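You operate a simulated robot arm through the tools that you are given. There is no shell and no other tool.

Carry out the task below with a simulated robot arm. There is one attempt and no reset: what you move stays moved.

## Task
Measure the red water bottle and rack it as the white tester says.
Fine: set the colour knob to red; leave the tester on. Set down upright: what you pick out.

Only the result counts: the job must be done as asked and must still hold three seconds after the hand-in. Knocking over, shifting, dropping, spilling or breaking anything else fails it.

## Robot
A 7-joint arm with a two-finger parallel gripper, fixed in place. Base frame: the origin is at the foot of the arm, x ahead of it, y to its left, z up. Units: cm, rad, N and s.
With the tool pointing down near the work surface it reaches from about 30 to 68 cm from the base axis. Its first joint turns from -1.152 to 1.152 rad. Payload 1.57 kg.
The tool frame sits at the grasp point between the pads (the TCP): z along the fingers, y along the line on which they close. The tips reach 3 cm beyond it. Largest opening 11 cm; finger width 2.4, thickness 1.2; the body of the gripper, 4.8 by 11.2 cm, starts 7.8 cm behind the TCP.
Orientation is that of the tool frame in the base frame, as [roll, pitch, yaw] about the fixed x, y, z axes, in that order (R = Rz(yaw) Ry(pitch) Rx(roll)). With the fingers straight down and closing along the base's y, the tool's x points along the base's -x, its y along +y and its z along -z.

## Interface
- The arm moves only by the tool send_rows. Its arguments are lists of equal length, an entry for each row: "translation": the shift along the tool's x, y, z in cm, a list of three; "dr": the turn, a rotation vector about the tool's x, y, z in rad, a list of three; "claw": the closure in counts, from 0 (fully open) to 255 (shut). In form: {"translation": [[tx, ty, tz], ...], "dr": [[ax, ay, az], ...], "claw": [claw, ...]}. A call has 1 to 20 rows; each row shifts and turns the commanded pose from where the row before left it, along the tool's axes as they then stand. Each row takes 0.2 s and may step no farther than 5 cm and 0.15 rad from the row before; otherwise, or with a gripper value out of range, the whole call is refused. Where a pose cannot be reached the arm comes as near as it can. A force on the tool above 90 N (or 10 N above the force at the start of the call, whichever is more), or a blocked arm, ends the call early, and 0.2 s more pass. Each finger travels about 10.8 cm/s and halts on what it meets, pressing with about 37 N; the grip force reading is that of the motor and also rises with nothing between the fingers. The clock runs only during rows and for 0.2 s after the last one: add rows that do not move to give the fingers time. It gives the time, the measured TCP pose, the force on the tool (base axes), the opening and the grip force at its end, in the units of the frame above (readings bear some noise), with the torque about the TCP (base axes, N m) and any sound that the robot's microphone picked up, and new pictures: "pictures" is both (left out), scene, wrist or none.
- Cameras (640 x 400 px; columns grow to the right, rows downward): "scene" is fixed at [16.44, -39.4, 139.57]; the picture's right is [0.70, -0.71, 0.00], its down [-0.39, -0.38, -0.84] and it looks along [0.60, 0.59, -0.54] (base axes); focal length 266 px, centre (320, 200). "wrist" rides on the gripper at [7, 1.6, -14.1] in the tool frame; the picture's right is [-0.23, 0.97, 0.00], its down [-0.86, -0.20, -0.48] and it looks along [-0.47, -0.11, 0.88] (tool axes); focal length 222 px, centre (320, 200). There is no depth. A picture from a camera that has moved, and an enlarged one, comes with that camera's place and axes in the base frame and with its lens. The place of the scene camera against the robot may be out by one fixed shift of up to 1.8 cm in any direction.
- inspect(camera, box): a new picture of the part [left, top, right, bottom] of that camera's present view, enlarged. The clock stands still meanwhile.
- hand_in(): hands the job in; it is judged then, once.

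Places have to be worked out from the pictures, the camera data and where the tool is seen. Open the gripper and draw the arm clear of the work before you hand the job in, unless the task says otherwise.

The tools are called as name(argument=value, ...) on one line, values as JSON. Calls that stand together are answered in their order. send_rows: Moves the arm, as the interface text tells. Its arguments: {"type":"object","properties":{"translation":{"type":"array"},"dr":{"type":"array"},"claw":{"type":"array"},"pictures":{"type":"string","enum":["both","scene","wrist","none"]}},"required":["translation","dr","claw"]} The other tools are called the same way: inspect (camera, box) takes an enlarged picture of a part of a camera's view; hand_in () hands the job in.

At the start:

```text
clock: 0.0
eef_pos: [36.06, 3.21, 127.99]
tool_rot: [-3.14, 0.001, -3.14]
wrist_force: [0.3, -0.3, -0.5]
wrist_torque: [0.01, 0.02, 0.02]
opening: 11.01
finger_force: 0.0
```

scene: 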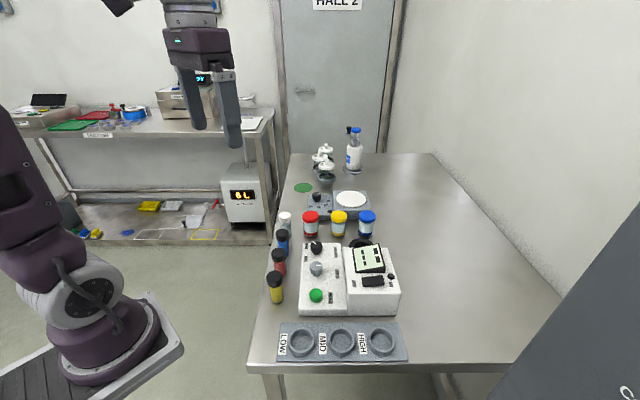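
wrist: 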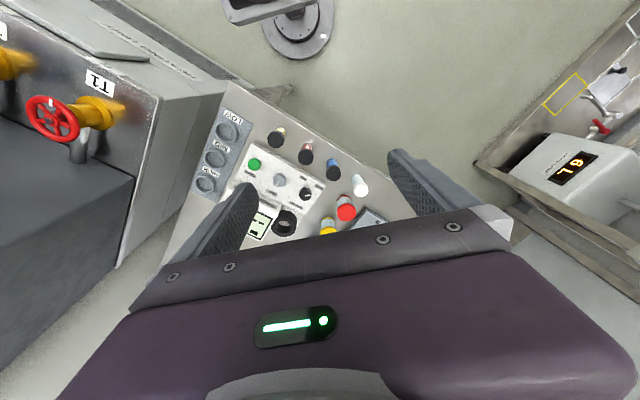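

I start by looking closely at the scene: the tester, bottles and rack appear in the middle of the scene picture. I'll take enlarged pictures of them.

inspect(camera="scene", box=[250, 230, 420, 370])

inspect(camera="scene", box=[250, 120, 420, 250])

inspect(camera="wrist", box=[160, 80, 420, 260])

```text
2.86 times, centred on (335, 300) of scene
camera zoom: at [16.44, -39.4, 139.57], right [0.7, -0.71, 0.0], down [-0.39, -0.38, -0.84], along [0.6, 0.59, -0.54], focal length 759 px, centre (277, -86)
```

zoom: 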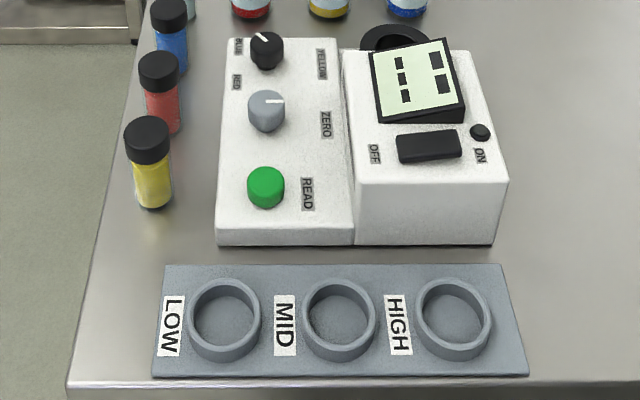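

```text
3.08 times, centred on (335, 185) of scene
camera zoom: at [16.44, -39.4, 139.57], right [0.7, -0.71, 0.0], down [-0.39, -0.38, -0.84], along [0.6, 0.59, -0.54], focal length 818 px, centre (274, 246)
```

zoom: 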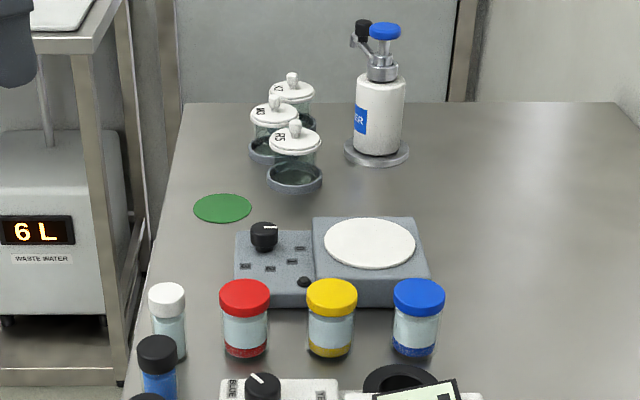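

```text
2.22 times, centred on (290, 170) of wrist
camera zoom: at [28.92, 4.86, 142.24], right [0.23, 0.97, 0.0], down [0.86, -0.2, 0.48], along [0.47, -0.11, -0.88], focal length 494 px, centre (387, 267)
```

zoom: 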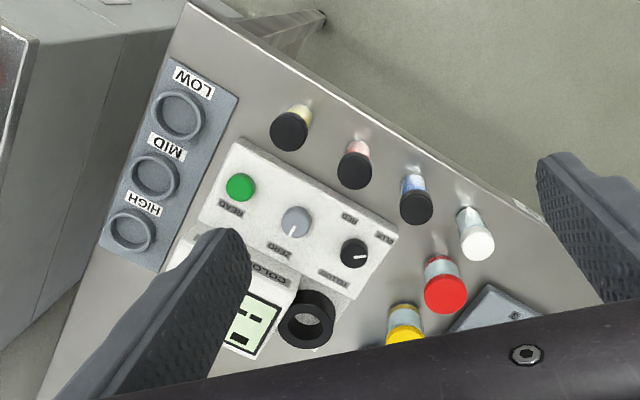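

The tester has a colour knob (BLUE/RED/YELLOW), a ZERO knob, a READ button, an ON/OFF rocker and a black sample well. I zoom in further on these before moving.

inspect(camera="scene", box=[340, 238, 404, 290])

inspect(camera="scene", box=[295, 235, 350, 310])

inspect(camera="wrist", box=[235, 130, 330, 230])

inspect(camera="scene", box=[300, 180, 384, 240])

```text
7.69 times, centred on (372, 264) of scene
camera zoom: at [16.44, -39.4, 139.57], right [0.7, -0.71, 0.0], down [-0.39, -0.38, -0.84], along [0.6, 0.59, -0.54], focal length 2044 px, centre (-80, -292)
```

zoom: 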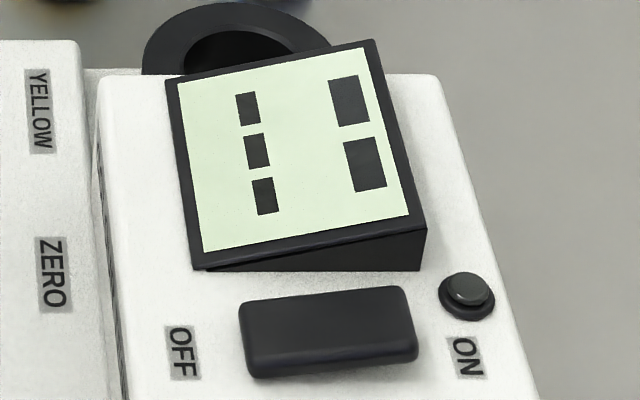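

```text
5.33 times, centred on (322, 272) of scene
camera zoom: at [16.44, -39.4, 139.57], right [0.7, -0.71, 0.0], down [-0.39, -0.38, -0.84], along [0.6, 0.59, -0.54], focal length 1417 px, centre (307, -187)
```

zoom: 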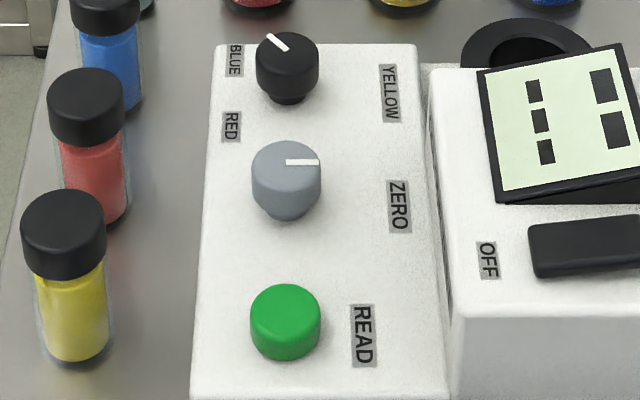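

```text
4.00 times, centred on (282, 180) of wrist
camera zoom: at [28.92, 4.86, 142.24], right [0.23, 0.97, 0.0], down [0.86, -0.2, 0.48], along [0.47, -0.11, -0.88], focal length 888 px, centre (470, 280)
```

zoom: 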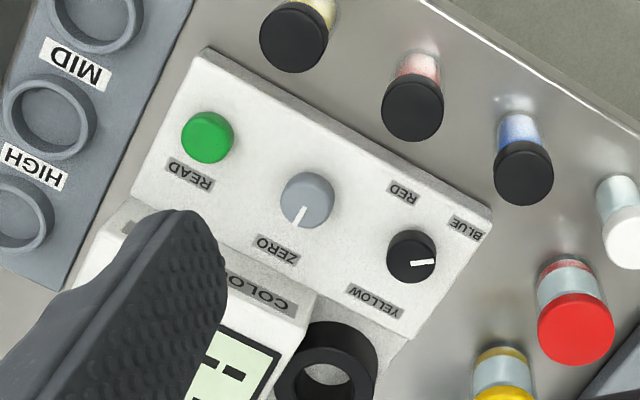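

```text
6.67 times, centred on (342, 210) of scene
camera zoom: at [16.44, -39.4, 139.57], right [0.7, -0.71, 0.0], down [-0.39, -0.38, -0.84], along [0.6, 0.59, -0.54], focal length 1771 px, centre (173, 133)
```

zoom: 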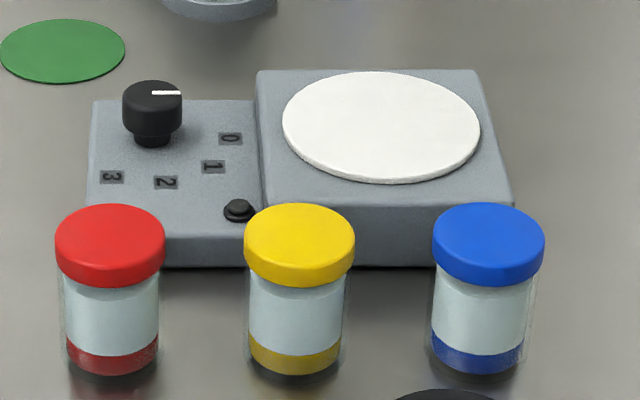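

The colour knob looks set to BLUE and the display shows only dashes. I'll turn the gripper 45° to line up with the table and move it over the tester, staying well above everything, for a closer look.

send_rows(translation=[[0, 0, 0], [0, 0, 0], [0, 0, 0], [0, 0, 0], [0, 0, 0], [0, 0, 0], [0, -3.05, 2.14], [0, -3.05, 2.14], [0, -3.05, 2.14], [0, -3.05, 2.14], [0, -3.05, 2.14], [0, -3.05, 2.14], [0, -3.05, 2.14], [0, 0, 0]], dr=[[0, 0, -0.1309], [0, 0, -0.1309], [0, 0, -0.1309], [0, 0, -0.1309], [0, 0, -0.1309], [0, 0, -0.1309], [0, 0, 0], [0, 0, 0], [0, 0, 0], [0, 0, 0], [0, 0, 0], [0, 0, 0], [0, 0, 0], [0, 0, 0]], claw=[0, 0, 0, 0, 0, 0, 0, 0, 0, 0, 0, 0, 0, 0], pictures="both")

```text
clock: 3.0
eef_pos: [51.18, -11.98, 113.07]
tool_rot: [-3.141, 0.0, -2.355]
wrist_force: [0.5, 0.0, 0.4]
wrist_torque: [0.02, 0.01, -0.02]
opening: 11.02
finger_force: 0.1
camera wrist: at [45.01, -15.72, 127.21], right [-0.53, 0.85, 0.0], down [0.75, 0.46, 0.48], along [0.41, 0.25, -0.88], focal length 222 px, centre (320, 200)
```

scene: 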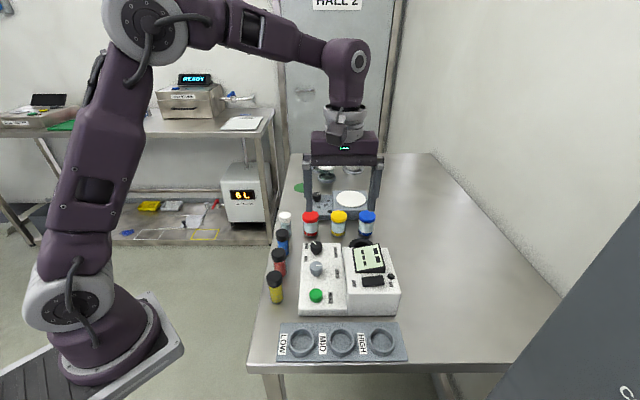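
wrist: 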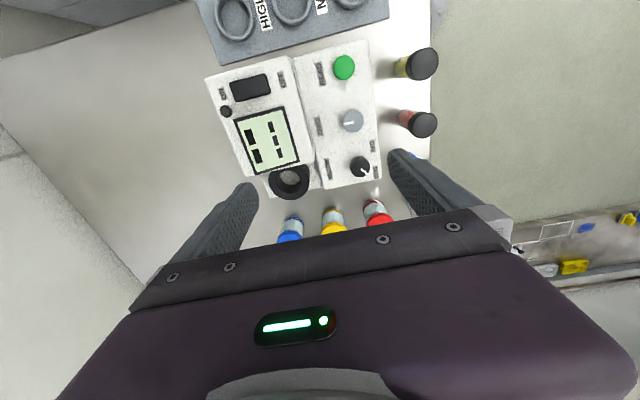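

The wrist camera now looks straight down on the tester. I enlarge the tester and the rack.

inspect(camera="wrist", box=[200, 40, 392, 200])

inspect(camera="wrist", box=[310, 100, 390, 195])

inspect(camera="wrist", box=[205, 60, 315, 200])

inspect(camera="wrist", box=[190, 0, 440, 150])

```text
2.50 times, centred on (296, 120) of wrist
camera zoom: at [45.01, -15.72, 127.21], right [-0.53, 0.85, 0.0], down [0.75, 0.46, 0.48], along [0.41, 0.25, -0.88], focal length 555 px, centre (380, 400)
```

zoom: 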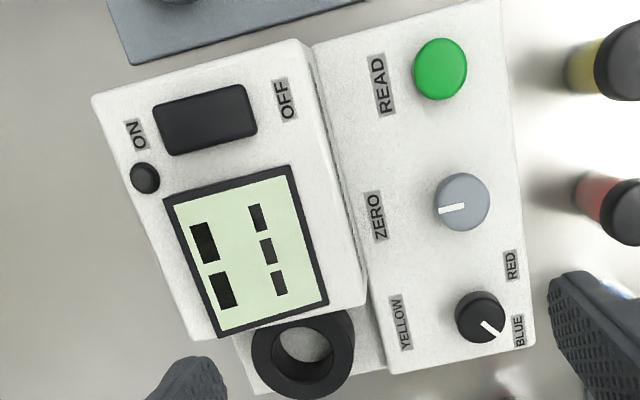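

```text
4.21 times, centred on (350, 148) of wrist
camera zoom: at [45.01, -15.72, 127.21], right [-0.53, 0.85, 0.0], down [0.75, 0.46, 0.48], along [0.41, 0.25, -0.88], focal length 935 px, centre (194, 421)
```

zoom: 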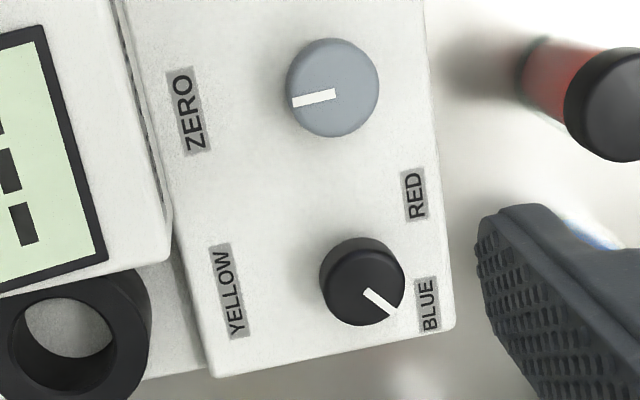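

```text
2.86 times, centred on (260, 130) of wrist
camera zoom: at [45.01, -15.72, 127.21], right [-0.53, 0.85, 0.0], down [0.75, 0.46, 0.48], along [0.41, 0.25, -0.88], focal length 635 px, centre (491, 400)
```

zoom: 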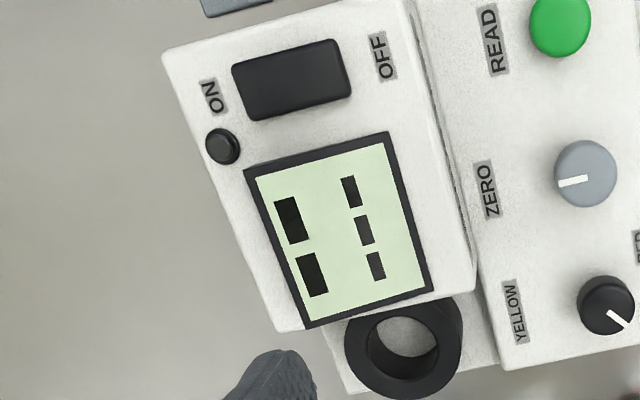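

```text
2.56 times, centred on (315, 75) of wrist
camera zoom: at [45.01, -15.72, 127.21], right [-0.53, 0.85, 0.0], down [0.75, 0.46, 0.48], along [0.41, 0.25, -0.88], focal length 569 px, centre (333, 520)
```

zoom: 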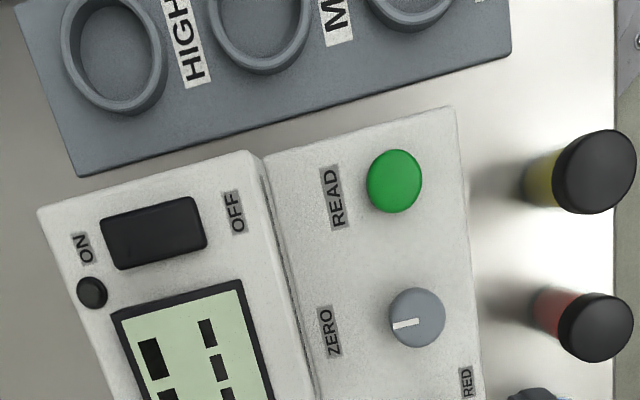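

From two views I judge: READ button top ≈ (42.2, -13.8, 93.7), ZERO knob ≈ (46.9, -9.1, 94.4), colour knob ≈ (51.9, -4.1, 94.3), red vial top ≈ (42.4, -1.4, 96.5), rocker ≈ (50, -22, 98). I move over the well for a second angle on it and the rocker.

send_rows(translation=[[-2.9, -2.43, 1.0], [-2.9, -2.43, 1.0], [-2.9, -2.43, 1.0], [0, 0, 0]], dr=[[0, 0, 0], [0, 0, 0], [0, 0, 0], [0, 0, 0]], claw=[0, 0, 0, 0], pictures="wrist")

inspect(camera="wrist", box=[200, 0, 440, 150])

inspect(camera="scene", box=[356, 262, 404, 292])

```text
clock: 4.0
eef_pos: [62.47, -10.91, 110.13]
tool_rot: [-3.141, 0.0, -2.355]
wrist_force: [-0.1, -0.2, -0.1]
wrist_torque: [-0.01, 0.02, 0.01]
opening: 11.01
finger_force: 0.1
camera wrist: at [56.32, -14.58, 124.23], right [-0.53, 0.85, 0.0], down [0.75, 0.46, 0.48], along [0.41, 0.25, -0.88], focal length 222 px, centre (320, 200)
```

wrist: 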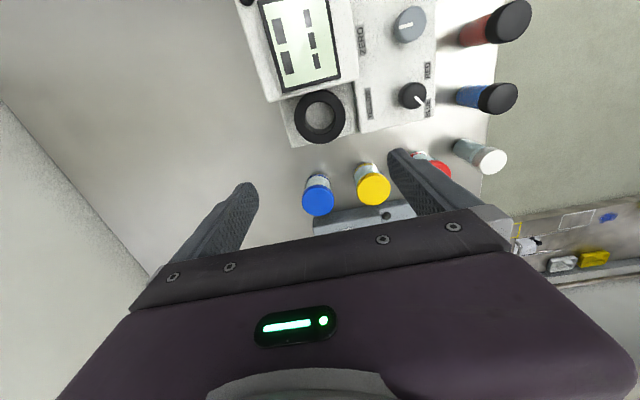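

```text
2.67 times, centred on (320, 75) of wrist
camera zoom: at [56.32, -14.58, 124.23], right [-0.53, 0.85, 0.0], down [0.75, 0.46, 0.48], along [0.41, 0.25, -0.88], focal length 592 px, centre (320, 533)
```

zoom: 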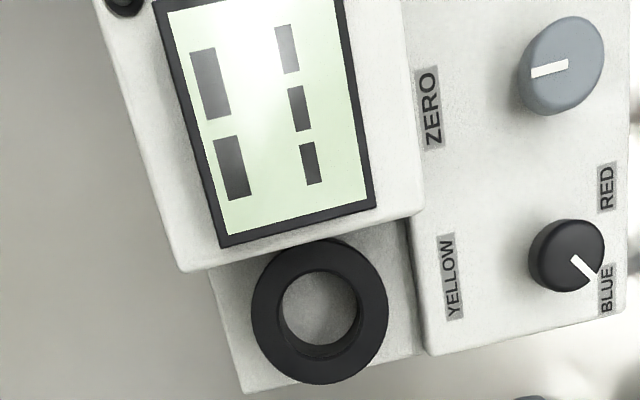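

```text
13.33 times, centred on (380, 277) of scene
camera zoom: at [16.44, -39.4, 139.57], right [0.7, -0.71, 0.0], down [-0.39, -0.38, -0.84], along [0.6, 0.59, -0.54], focal length 3543 px, centre (-480, -827)
```

zoom: 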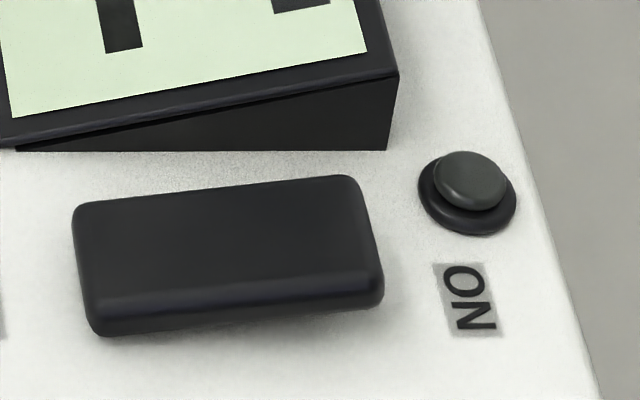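

The rocker's ON end stands raised (it is off), and the well centre is about (60.0, -12.3), rim at z ≈ 93.4, bore ≈ 4 cm. I close the fingers and go above the rocker's ON end at about (51.25, -23.4).

send_rows(translation=[[3.354, -0.176, 0.6], [3.354, -0.176, 0.6], [3.354, -0.176, 0.6], [3.354, -0.176, 0.6], [3.354, -0.176, 0.6], [0, 0, 1.5], [0, 0, 1.6], [0, 0, 0]], dr=[[0, 0, 0], [0, 0, 0], [0, 0, 0], [0, 0, 0], [0, 0, 0], [0, 0, 0], [0, 0, 0], [0, 0, 0]], claw=[255, 255, 255, 255, 255, 255, 255, 255], pictures="both")

inspect(camera="scene", box=[330, 220, 410, 300])

inspect(camera="wrist", box=[220, 100, 420, 240])

```text
clock: 5.8
eef_pos: [51.09, -23.35, 103.9]
tool_rot: [-3.141, 0.001, -2.355]
wrist_force: [-0.1, -0.4, -0.4]
wrist_torque: [0.03, 0.03, 0.0]
opening: 0.01
finger_force: 21.6
camera wrist: at [45.04, -27.14, 118.1], right [-0.53, 0.85, 0.0], down [0.75, 0.46, 0.48], along [0.41, 0.25, -0.88], focal length 222 px, centre (320, 200)
```

scene: 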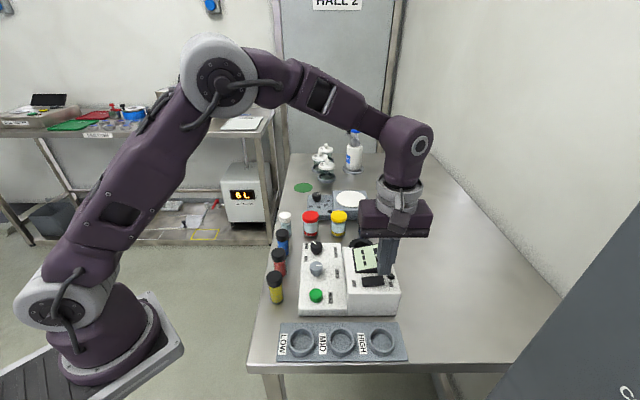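
wrist: 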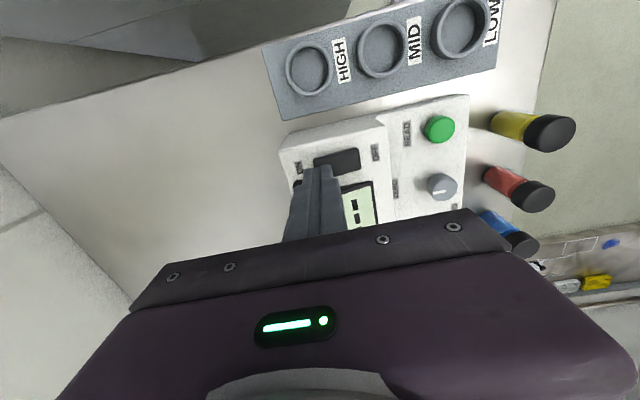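

```text
5.00 times, centred on (370, 260) of scene
camera zoom: at [16.44, -39.4, 139.57], right [0.7, -0.71, 0.0], down [-0.39, -0.38, -0.84], along [0.6, 0.59, -0.54], focal length 1328 px, centre (70, -100)
```

zoom: 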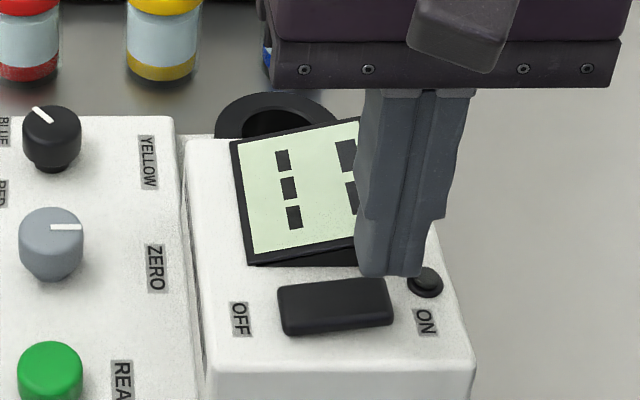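

```text
2.86 times, centred on (320, 170) of wrist
camera zoom: at [45.04, -27.14, 118.1], right [-0.53, 0.85, 0.0], down [0.75, 0.46, 0.48], along [0.41, 0.25, -0.88], focal length 635 px, centre (320, 286)
```

zoom: 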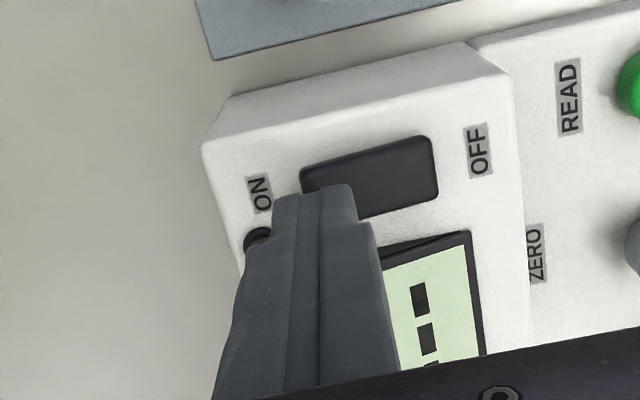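

The closed fingertips are above the ON end; triangulation puts the rocker centre at (50.05, -22.1, 98.3). I press straight down in small steps and watch the force.

send_rows(translation=[[0, 0, 1.0], [0, 0, 0.8], [0, 0, 0.3], [0, 0, 0.3], [0, 0, 0.3], [0, 0, 0]], dr=[[0, 0, 0], [0, 0, 0], [0, 0, 0], [0, 0, 0], [0, 0, 0], [0, 0, 0]], claw=[255, 255, 255, 255, 255, 255], pictures="both")

inspect(camera="scene", box=[330, 220, 410, 300])

```text
clock: 7.2
eef_pos: [51.25, -23.38, 101.57]
tool_rot: [-3.136, -0.001, -2.356]
wrist_force: [-8.5, 2.6, 52.8]
wrist_torque: [0.48, 0.59, 0.03]
opening: 0.0
finger_force: 21.1
camera wrist: at [45.0, -27.1, 115.74], right [-0.53, 0.85, 0.0], down [0.74, 0.47, 0.48], along [0.41, 0.25, -0.88], focal length 222 px, centre (320, 200)
```

scene: 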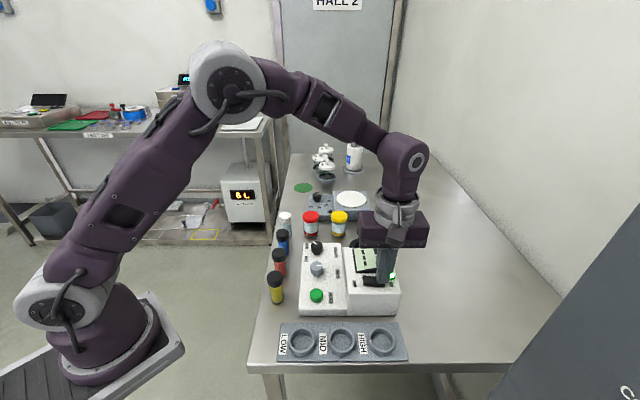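
wrist: 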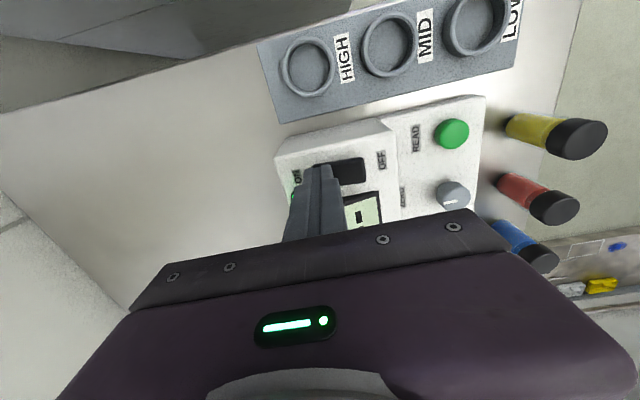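

```text
5.00 times, centred on (370, 260) of scene
camera zoom: at [16.33, -39.36, 139.6], right [0.7, -0.71, 0.0], down [-0.39, -0.38, -0.84], along [0.6, 0.59, -0.54], focal length 1328 px, centre (70, -100)
```

zoom: 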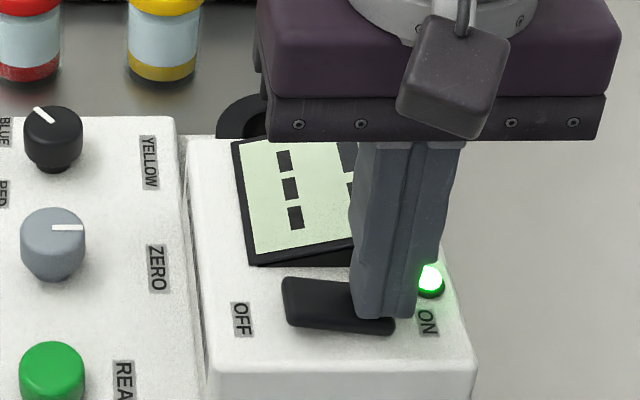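

The lamp is lit green: the tester is on. I lift straight up and look at the display.

send_rows(translation=[[0, 0, -1.0], [0, 0, -2.0], [0, 0, -4.0], [4.0, 0, -2.0], [0, 0, 0]], dr=[[0, 0, 0], [0, 0, 0], [0, 0, 0], [0, 0, 0], [0, 0, 0]], claw=[255, 255, 255, 255, 255], pictures="both")

inspect(camera="scene", box=[330, 220, 410, 300])

```text
clock: 8.4
eef_pos: [48.34, -26.17, 110.22]
tool_rot: [-3.141, 0.001, -2.352]
wrist_force: [-0.1, -0.3, -0.4]
wrist_torque: [0.0, 0.02, -0.02]
opening: 0.0
finger_force: 21.4
camera wrist: at [42.26, -29.92, 124.35], right [-0.53, 0.85, 0.0], down [0.75, 0.46, 0.48], along [0.41, 0.25, -0.88], focal length 222 px, centre (320, 200)
```

scene: 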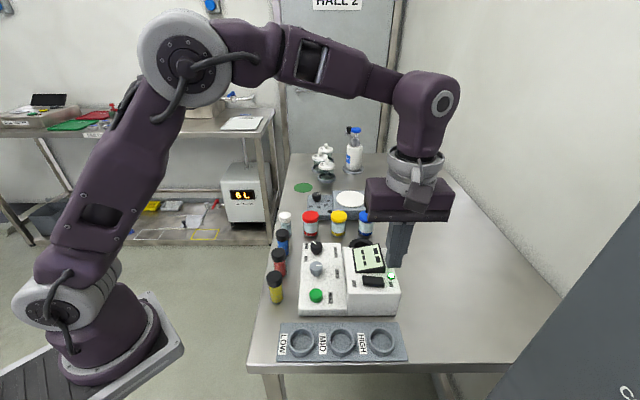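
wrist: 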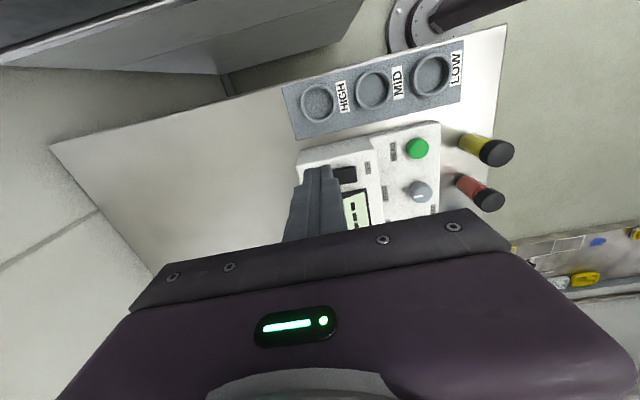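

```text
5.00 times, centred on (370, 260) of scene
camera zoom: at [16.44, -39.41, 139.57], right [0.7, -0.71, 0.0], down [-0.39, -0.38, -0.84], along [0.6, 0.59, -0.54], focal length 1328 px, centre (70, -100)
```

zoom: 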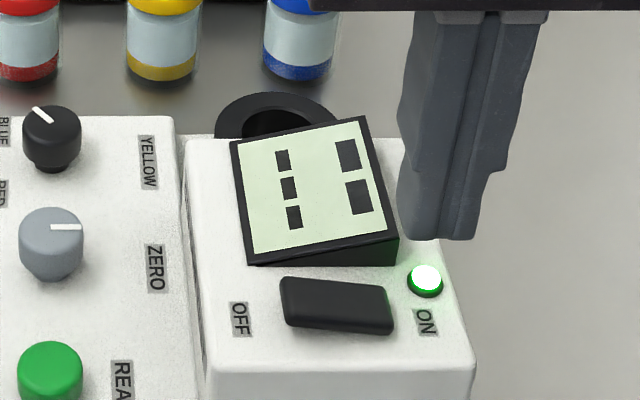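

The tester is on and the display still shows dashes. Next the colour knob: I move over it at about (51.9, -4.05) with the fingers opened to 6 cm, and check alignment before descending.

send_rows(translation=[[-3.643, 2.61, 0], [-3.643, 2.61, 0], [-3.643, 2.61, 0], [-3.643, 2.61, 0], [-3.643, 2.61, 0], [0, 0, 3.0], [0, 0, 3.0], [0, 0, 0]], dr=[[0, 0, 0], [0, 0, 0], [0, 0, 0], [0, 0, 0], [0, 0, 0], [0, 0, 0], [0, 0, 0], [0, 0, 0]], claw=[116, 116, 116, 116, 116, 116, 116, 116], pictures="both")

inspect(camera="wrist", box=[260, 100, 400, 220])

inspect(camera="scene", box=[270, 200, 380, 300])

```text
clock: 10.2
eef_pos: [51.77, -4.04, 104.24]
tool_rot: [-3.141, 0.001, -2.357]
wrist_force: [-1.0, -0.2, -0.4]
wrist_torque: [-0.03, 0.01, 0.0]
opening: 5.99
finger_force: 0.0
camera wrist: at [45.69, -7.78, 118.53], right [-0.53, 0.85, 0.0], down [0.75, 0.46, 0.48], along [0.41, 0.25, -0.88], focal length 222 px, centre (320, 200)
```

scene: 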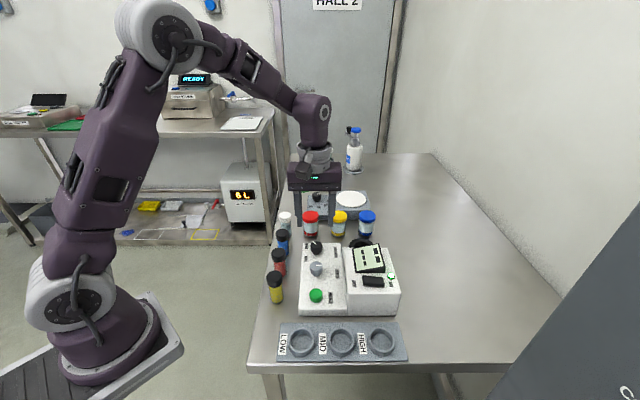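
wrist: 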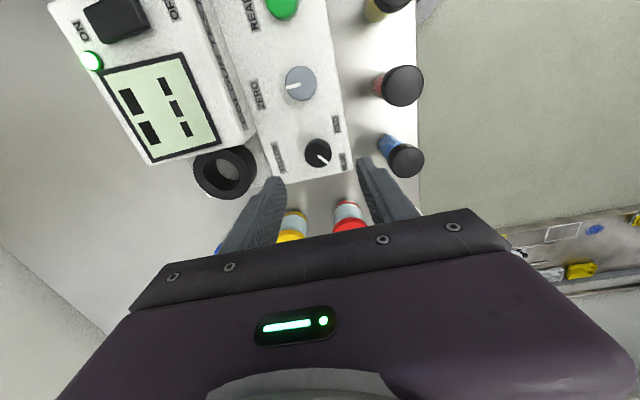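

```text
3.33 times, centred on (330, 160) of wrist
camera zoom: at [45.69, -7.78, 118.53], right [-0.53, 0.85, 0.0], down [0.75, 0.46, 0.48], along [0.41, 0.25, -0.88], focal length 740 px, centre (287, 333)
```

zoom: 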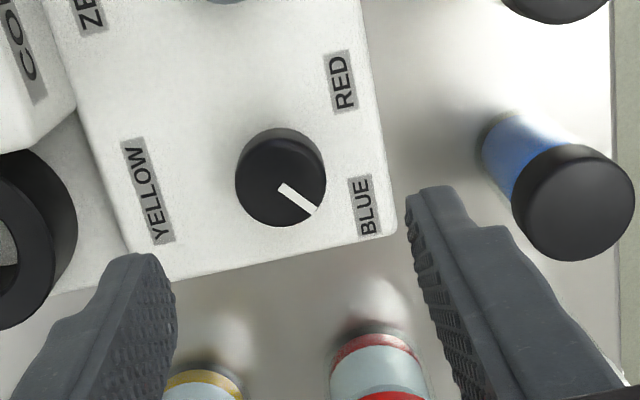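

```text
4.00 times, centred on (325, 250) of scene
camera zoom: at [16.44, -39.4, 139.57], right [0.7, -0.71, 0.0], down [-0.39, -0.38, -0.84], along [0.6, 0.59, -0.54], focal length 1063 px, centre (300, 0)
```

zoom: 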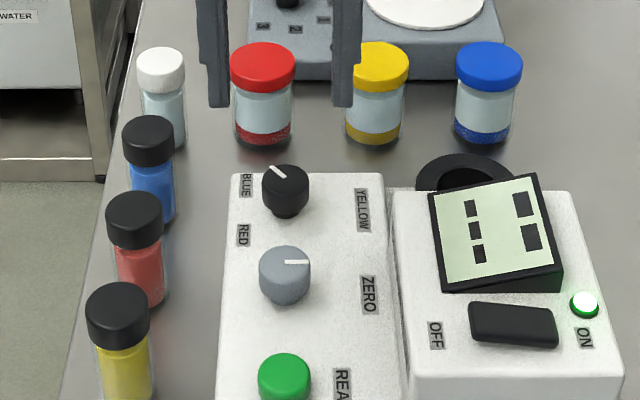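

The knob's top centre comes out at about (52.0, -4.05); the pointer is at BLUE. I descend around it with the fingers 5 cm open to TCP z ≈ 95.7.

send_rows(translation=[[-0.16, -0.16, 3.0], [0, 0, 3.0], [0, 0, 1.5], [0, 0, 1.0], [0, 0, 0]], dr=[[0, 0, 0], [0, 0, 0], [0, 0, 0], [0, 0, 0], [0, 0, 0]], claw=[139, 139, 139, 139, 139], pictures="both")

inspect(camera="wrist", box=[260, 120, 380, 220])

inspect(camera="scene", box=[280, 220, 350, 280])

```text
clock: 11.4
eef_pos: [52.08, -4.14, 95.74]
tool_rot: [3.141, 0.001, -2.356]
wrist_force: [-0.2, -1.1, 0.8]
wrist_torque: [-0.02, 0.01, 0.02]
opening: 5.06
finger_force: 0.0
camera wrist: at [45.99, -7.82, 110.01], right [-0.53, 0.85, 0.0], down [0.74, 0.46, 0.48], along [0.41, 0.25, -0.88], focal length 222 px, centre (320, 200)
```

scene: 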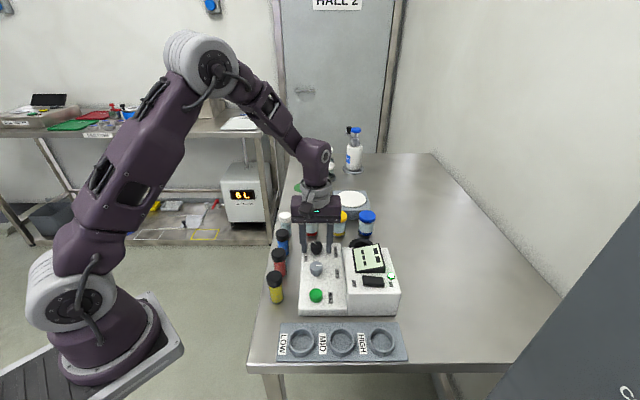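
wrist: 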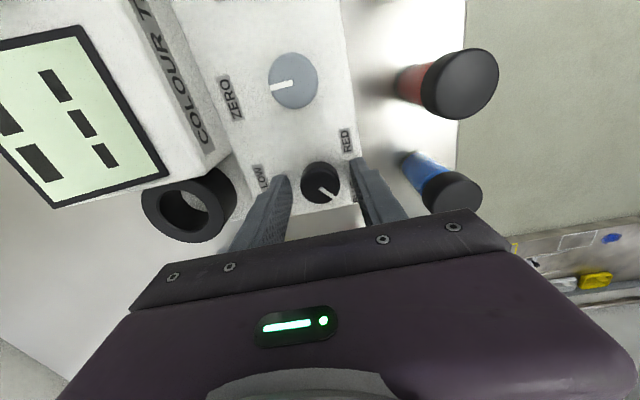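

```text
4.00 times, centred on (320, 170) of wrist
camera zoom: at [45.99, -7.82, 110.01], right [-0.53, 0.85, 0.0], down [0.74, 0.46, 0.48], along [0.41, 0.25, -0.88], focal length 888 px, centre (320, 320)
```

zoom: 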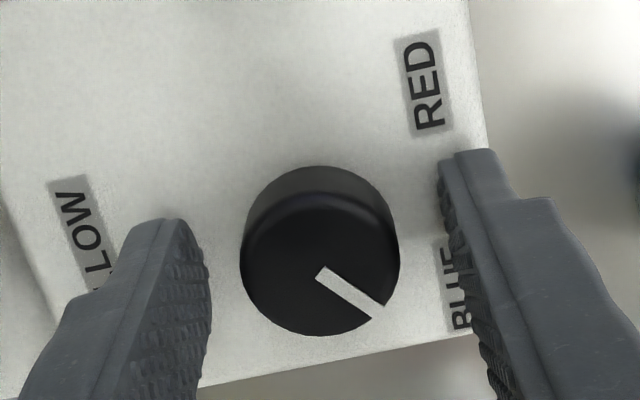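

```text
6.67 times, centred on (315, 250) of scene
camera zoom: at [16.44, -39.4, 139.57], right [0.7, -0.71, 0.0], down [-0.39, -0.38, -0.84], along [0.6, 0.59, -0.54], focal length 1771 px, centre (353, -133)
```

zoom: 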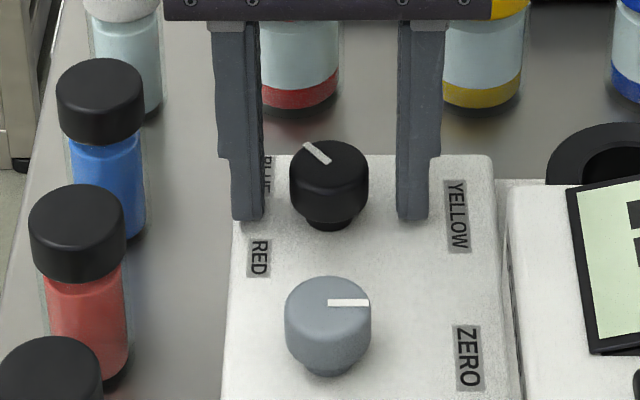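

The knob sits exactly centred between the fingers (expected (320,265), seen (320,265)). I close on it and check forces before turning.

send_rows(translation=[[0, 0, 0], [0, 0, 0], [0, 0, 0]], dr=[[0, 0, 0], [0, 0, 0], [0, 0, 0]], claw=[200, 255, 255], pictures="wrist")

```text
clock: 12.2
eef_pos: [51.95, -4.06, 95.82]
tool_rot: [-3.141, -0.001, -2.355]
wrist_force: [-1.9, 3.1, -2.0]
wrist_torque: [0.14, -0.1, -0.11]
opening: 2.91
finger_force: 39.4
camera wrist: at [45.98, -7.8, 110.02], right [-0.53, 0.85, 0.0], down [0.75, 0.46, 0.48], along [0.41, 0.25, -0.88], focal length 222 px, centre (320, 200)
```

wrist: 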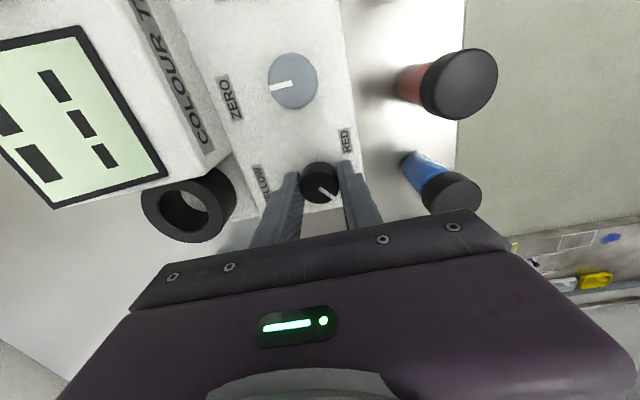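

Gripped at 2.9 cm with small side forces. I turn clockwise (seen from above) a first 0.5 rad toward YELLOW/RED and check that the pointer follows.

send_rows(translation=[[0, 0, 0], [0, 0, 0], [0, 0, 0], [0, 0, 0], [0, 0, 0]], dr=[[0, 0, 0.125], [0, 0, 0.125], [0, 0, 0.125], [0, 0, 0.125], [0, 0, 0]], claw=[255, 255, 255, 255, 255], pictures="both")

inspect(camera="scene", box=[280, 220, 350, 280])

```text
clock: 13.4
eef_pos: [52.13, -4.15, 95.69]
tool_rot: [-3.141, -0.002, -2.857]
wrist_force: [-6.9, 3.2, 1.0]
wrist_torque: [0.05, -0.17, -0.01]
opening: 2.92
finger_force: 39.1
camera wrist: at [44.96, -4.47, 110.03], right [-0.06, 1.0, 0.0], down [0.88, 0.05, 0.48], along [0.48, 0.03, -0.88], focal length 222 px, centre (320, 200)
```

scene: 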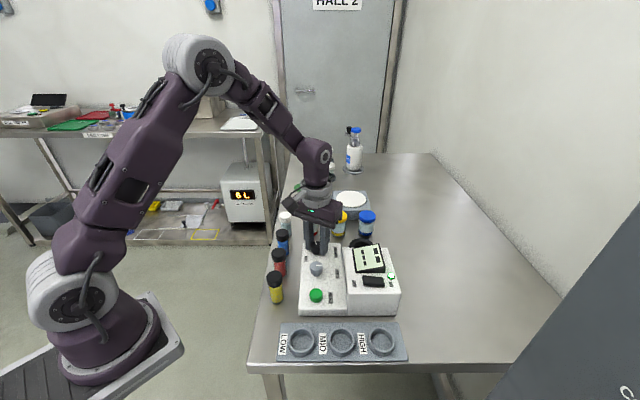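
wrist: 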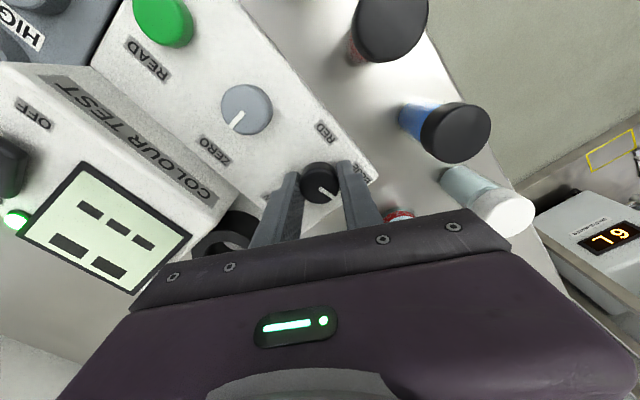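

```text
6.67 times, centred on (315, 250) of scene
camera zoom: at [16.42, -39.4, 139.58], right [0.7, -0.71, 0.0], down [-0.39, -0.38, -0.84], along [0.6, 0.59, -0.54], focal length 1771 px, centre (353, -133)
```

zoom: 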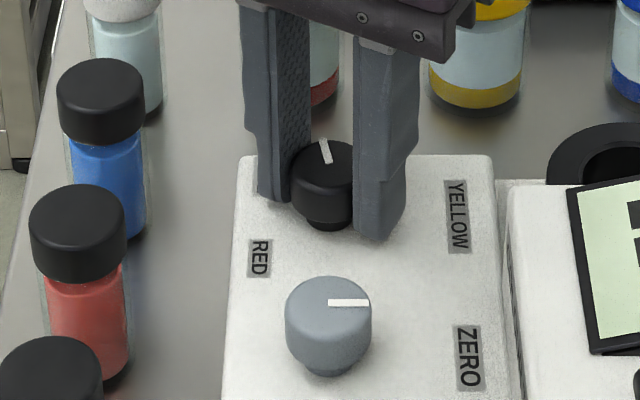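

The knob follows the gripper (pointer stays fixed relative to the fingers). I continue clockwise to a total of 1.51 rad.

send_rows(translation=[[0, 0, 0], [0, 0, 0], [0, 0, 0], [0, 0, 0], [0, 0, 0], [0, 0, 0], [0, 0, 0], [0, 0, 0], [0, 0, 0]], dr=[[0, 0, 0.1266], [0, 0, 0.1266], [0, 0, 0.1266], [0, 0, 0.1266], [0, 0, 0.1266], [0, 0, 0.1266], [0, 0, 0.1266], [0, 0, 0.1266], [0, 0, 0]], claw=[255, 255, 255, 255, 255, 255, 255, 255, 255], pictures="both")

inspect(camera="scene", box=[280, 220, 350, 280])

```text
clock: 15.4
eef_pos: [52.16, -4.37, 95.8]
tool_rot: [-3.14, 0.0, 2.412]
wrist_force: [-14.3, -23.0, 1.9]
wrist_torque: [-0.47, 0.02, 0.04]
opening: 2.89
finger_force: 38.5
camera wrist: at [47.99, 1.62, 110.01], right [0.82, 0.58, 0.0], down [0.51, -0.72, 0.48], along [0.27, -0.39, -0.88], focal length 222 px, centre (320, 200)
```

scene: 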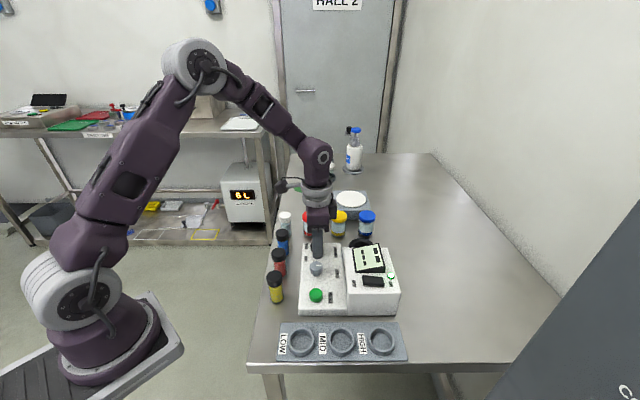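
wrist: 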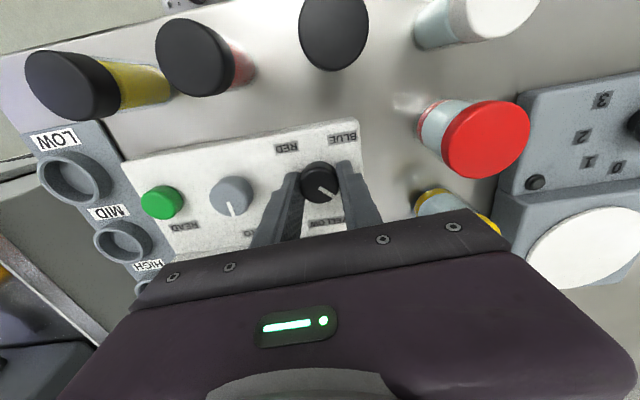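

```text
6.67 times, centred on (315, 250) of scene
camera zoom: at [16.4, -39.47, 139.56], right [0.7, -0.71, 0.0], down [-0.39, -0.38, -0.84], along [0.6, 0.59, -0.54], focal length 1771 px, centre (353, -133)
```

zoom: 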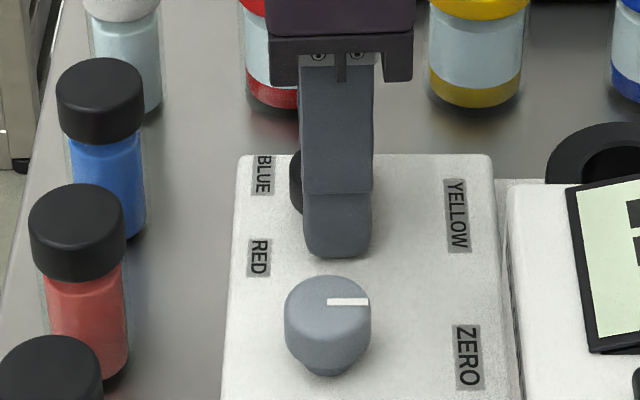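

It turned well; a 27 N side load suggests the TCP is about 1 mm off the knob axis. I release and rotate back 1.51 rad with open fingers, then look again.

send_rows(translation=[[0, 0, 0], [0, 0, 0], [0, 0, 0], [0, 0, 0], [0, 0, 0], [0, 0, 0], [0, 0, 0], [0, 0, 0], [0, 0, 0], [0, 0, 0], [0, 0, 0], [0, 0, 0], [0, 0, 0], [0, 0, 0]], dr=[[0, 0, 0], [0, 0, 0], [0, 0, -0.1375], [0, 0, -0.1375], [0, 0, -0.1375], [0, 0, -0.1375], [0, 0, -0.1375], [0, 0, -0.1375], [0, 0, -0.1375], [0, 0, -0.1375], [0, 0, -0.1375], [0, 0, -0.1375], [0, 0, -0.1375], [0, 0, 0]], claw=[139, 139, 139, 139, 139, 139, 139, 139, 139, 139, 139, 139, 139, 139], pictures="both")

inspect(camera="scene", box=[280, 220, 350, 280])

inspect(camera="wrist", box=[260, 120, 380, 220])

```text
clock: 18.4
eef_pos: [52.14, -4.26, 95.87]
tool_rot: [-3.14, 0.0, -2.353]
wrist_force: [0.0, 0.4, -1.6]
wrist_torque: [-0.01, 0.02, -0.02]
opening: 5.03
finger_force: 0.1
camera wrist: at [46.05, -7.93, 109.99], right [-0.53, 0.85, 0.0], down [0.74, 0.47, 0.48], along [0.41, 0.25, -0.88], focal length 222 px, centre (320, 200)
```

scene: 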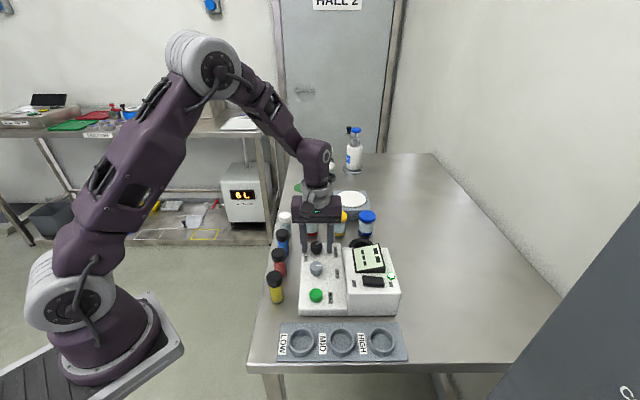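
wrist: 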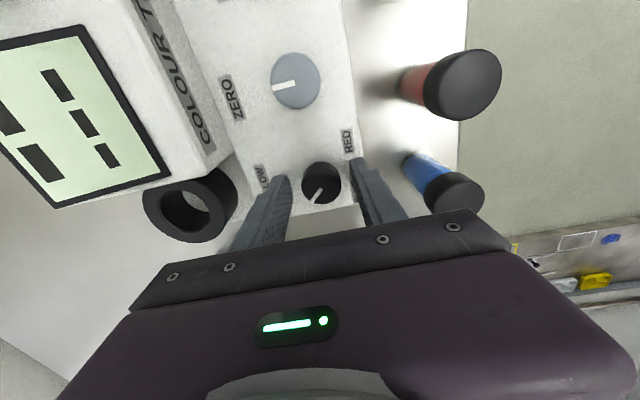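

```text
6.67 times, centred on (315, 250) of scene
camera zoom: at [16.44, -39.4, 139.57], right [0.7, -0.71, 0.0], down [-0.39, -0.38, -0.84], along [0.6, 0.59, -0.54], focal length 1771 px, centre (353, -133)
```

zoom: 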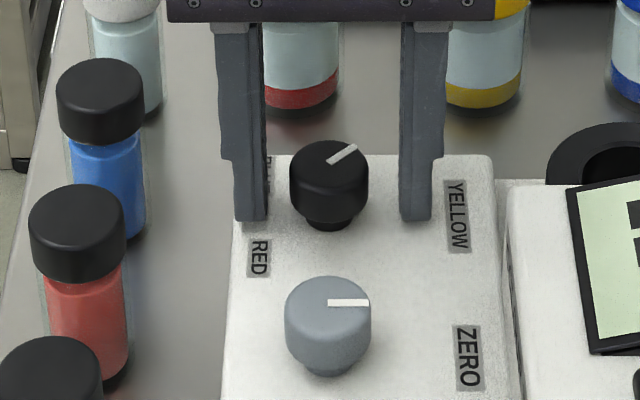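

```text
4.00 times, centred on (320, 170) of wrist
camera zoom: at [46.05, -7.93, 109.99], right [-0.53, 0.85, 0.0], down [0.74, 0.47, 0.48], along [0.41, 0.25, -0.88], focal length 888 px, centre (320, 320)
```

zoom: 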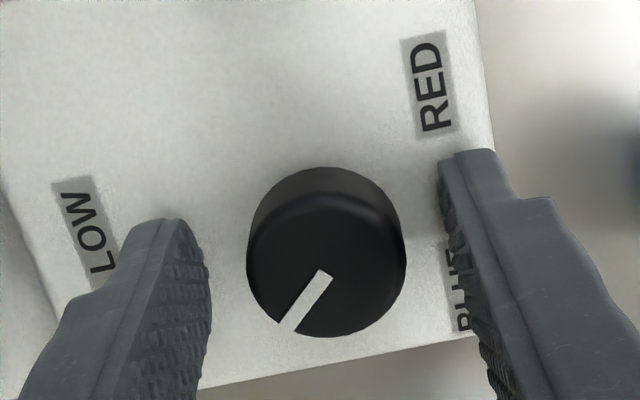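

Pointer is now ≈ 44° short of YELLOW, as expected. I correct the centring by about 1 mm, regrip and turn another 1.51 rad clockwise.

send_rows(translation=[[-0.03, 0.11, 0], [0, 0, 0], [0, 0, 0], [0, 0, 0], [0, 0, 0], [0, 0, 0], [0, 0, 0], [0, 0, 0], [0, 0, 0], [0, 0, 0], [0, 0, 0], [0, 0, 0], [0, 0, 0], [0, 0, 0], [0, 0, 0], [0, 0, 0]], dr=[[0, 0, 0], [0, 0, 0], [0, 0, 0], [0, 0, 0], [0, 0, 0.1375], [0, 0, 0.1375], [0, 0, 0.1375], [0, 0, 0.1375], [0, 0, 0.1375], [0, 0, 0.1375], [0, 0, 0.1375], [0, 0, 0.1375], [0, 0, 0.1375], [0, 0, 0.1375], [0, 0, 0.1375], [0, 0, 0]], claw=[139, 200, 255, 255, 255, 255, 255, 255, 255, 255, 255, 255, 255, 255, 255, 255], pictures="both")

```text
clock: 21.8
eef_pos: [52.06, -4.19, 95.88]
tool_rot: [-3.139, 0.003, 2.414]
wrist_force: [-1.5, -31.2, 12.5]
wrist_torque: [-0.63, -0.4, 0.04]
opening: 2.89
finger_force: 38.7
camera wrist: at [47.91, 1.69, 109.96], right [0.82, 0.58, 0.0], down [0.51, -0.72, 0.48], along [0.28, -0.39, -0.88], focal length 222 px, centre (320, 200)
```

scene: 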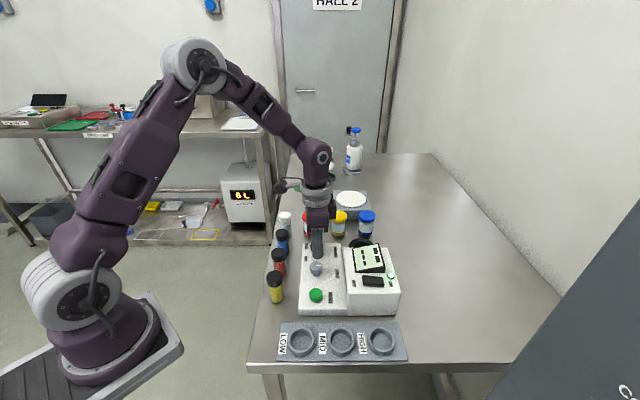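
wrist: 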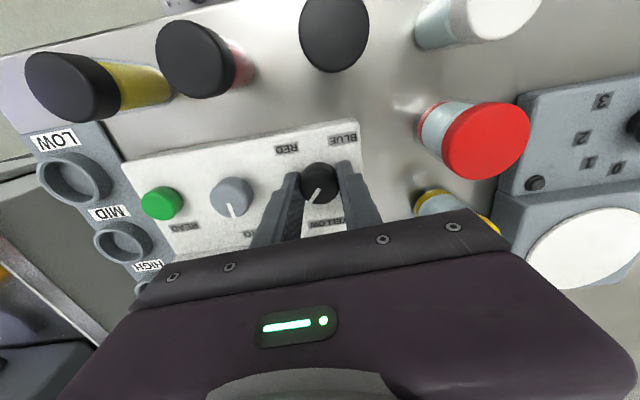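

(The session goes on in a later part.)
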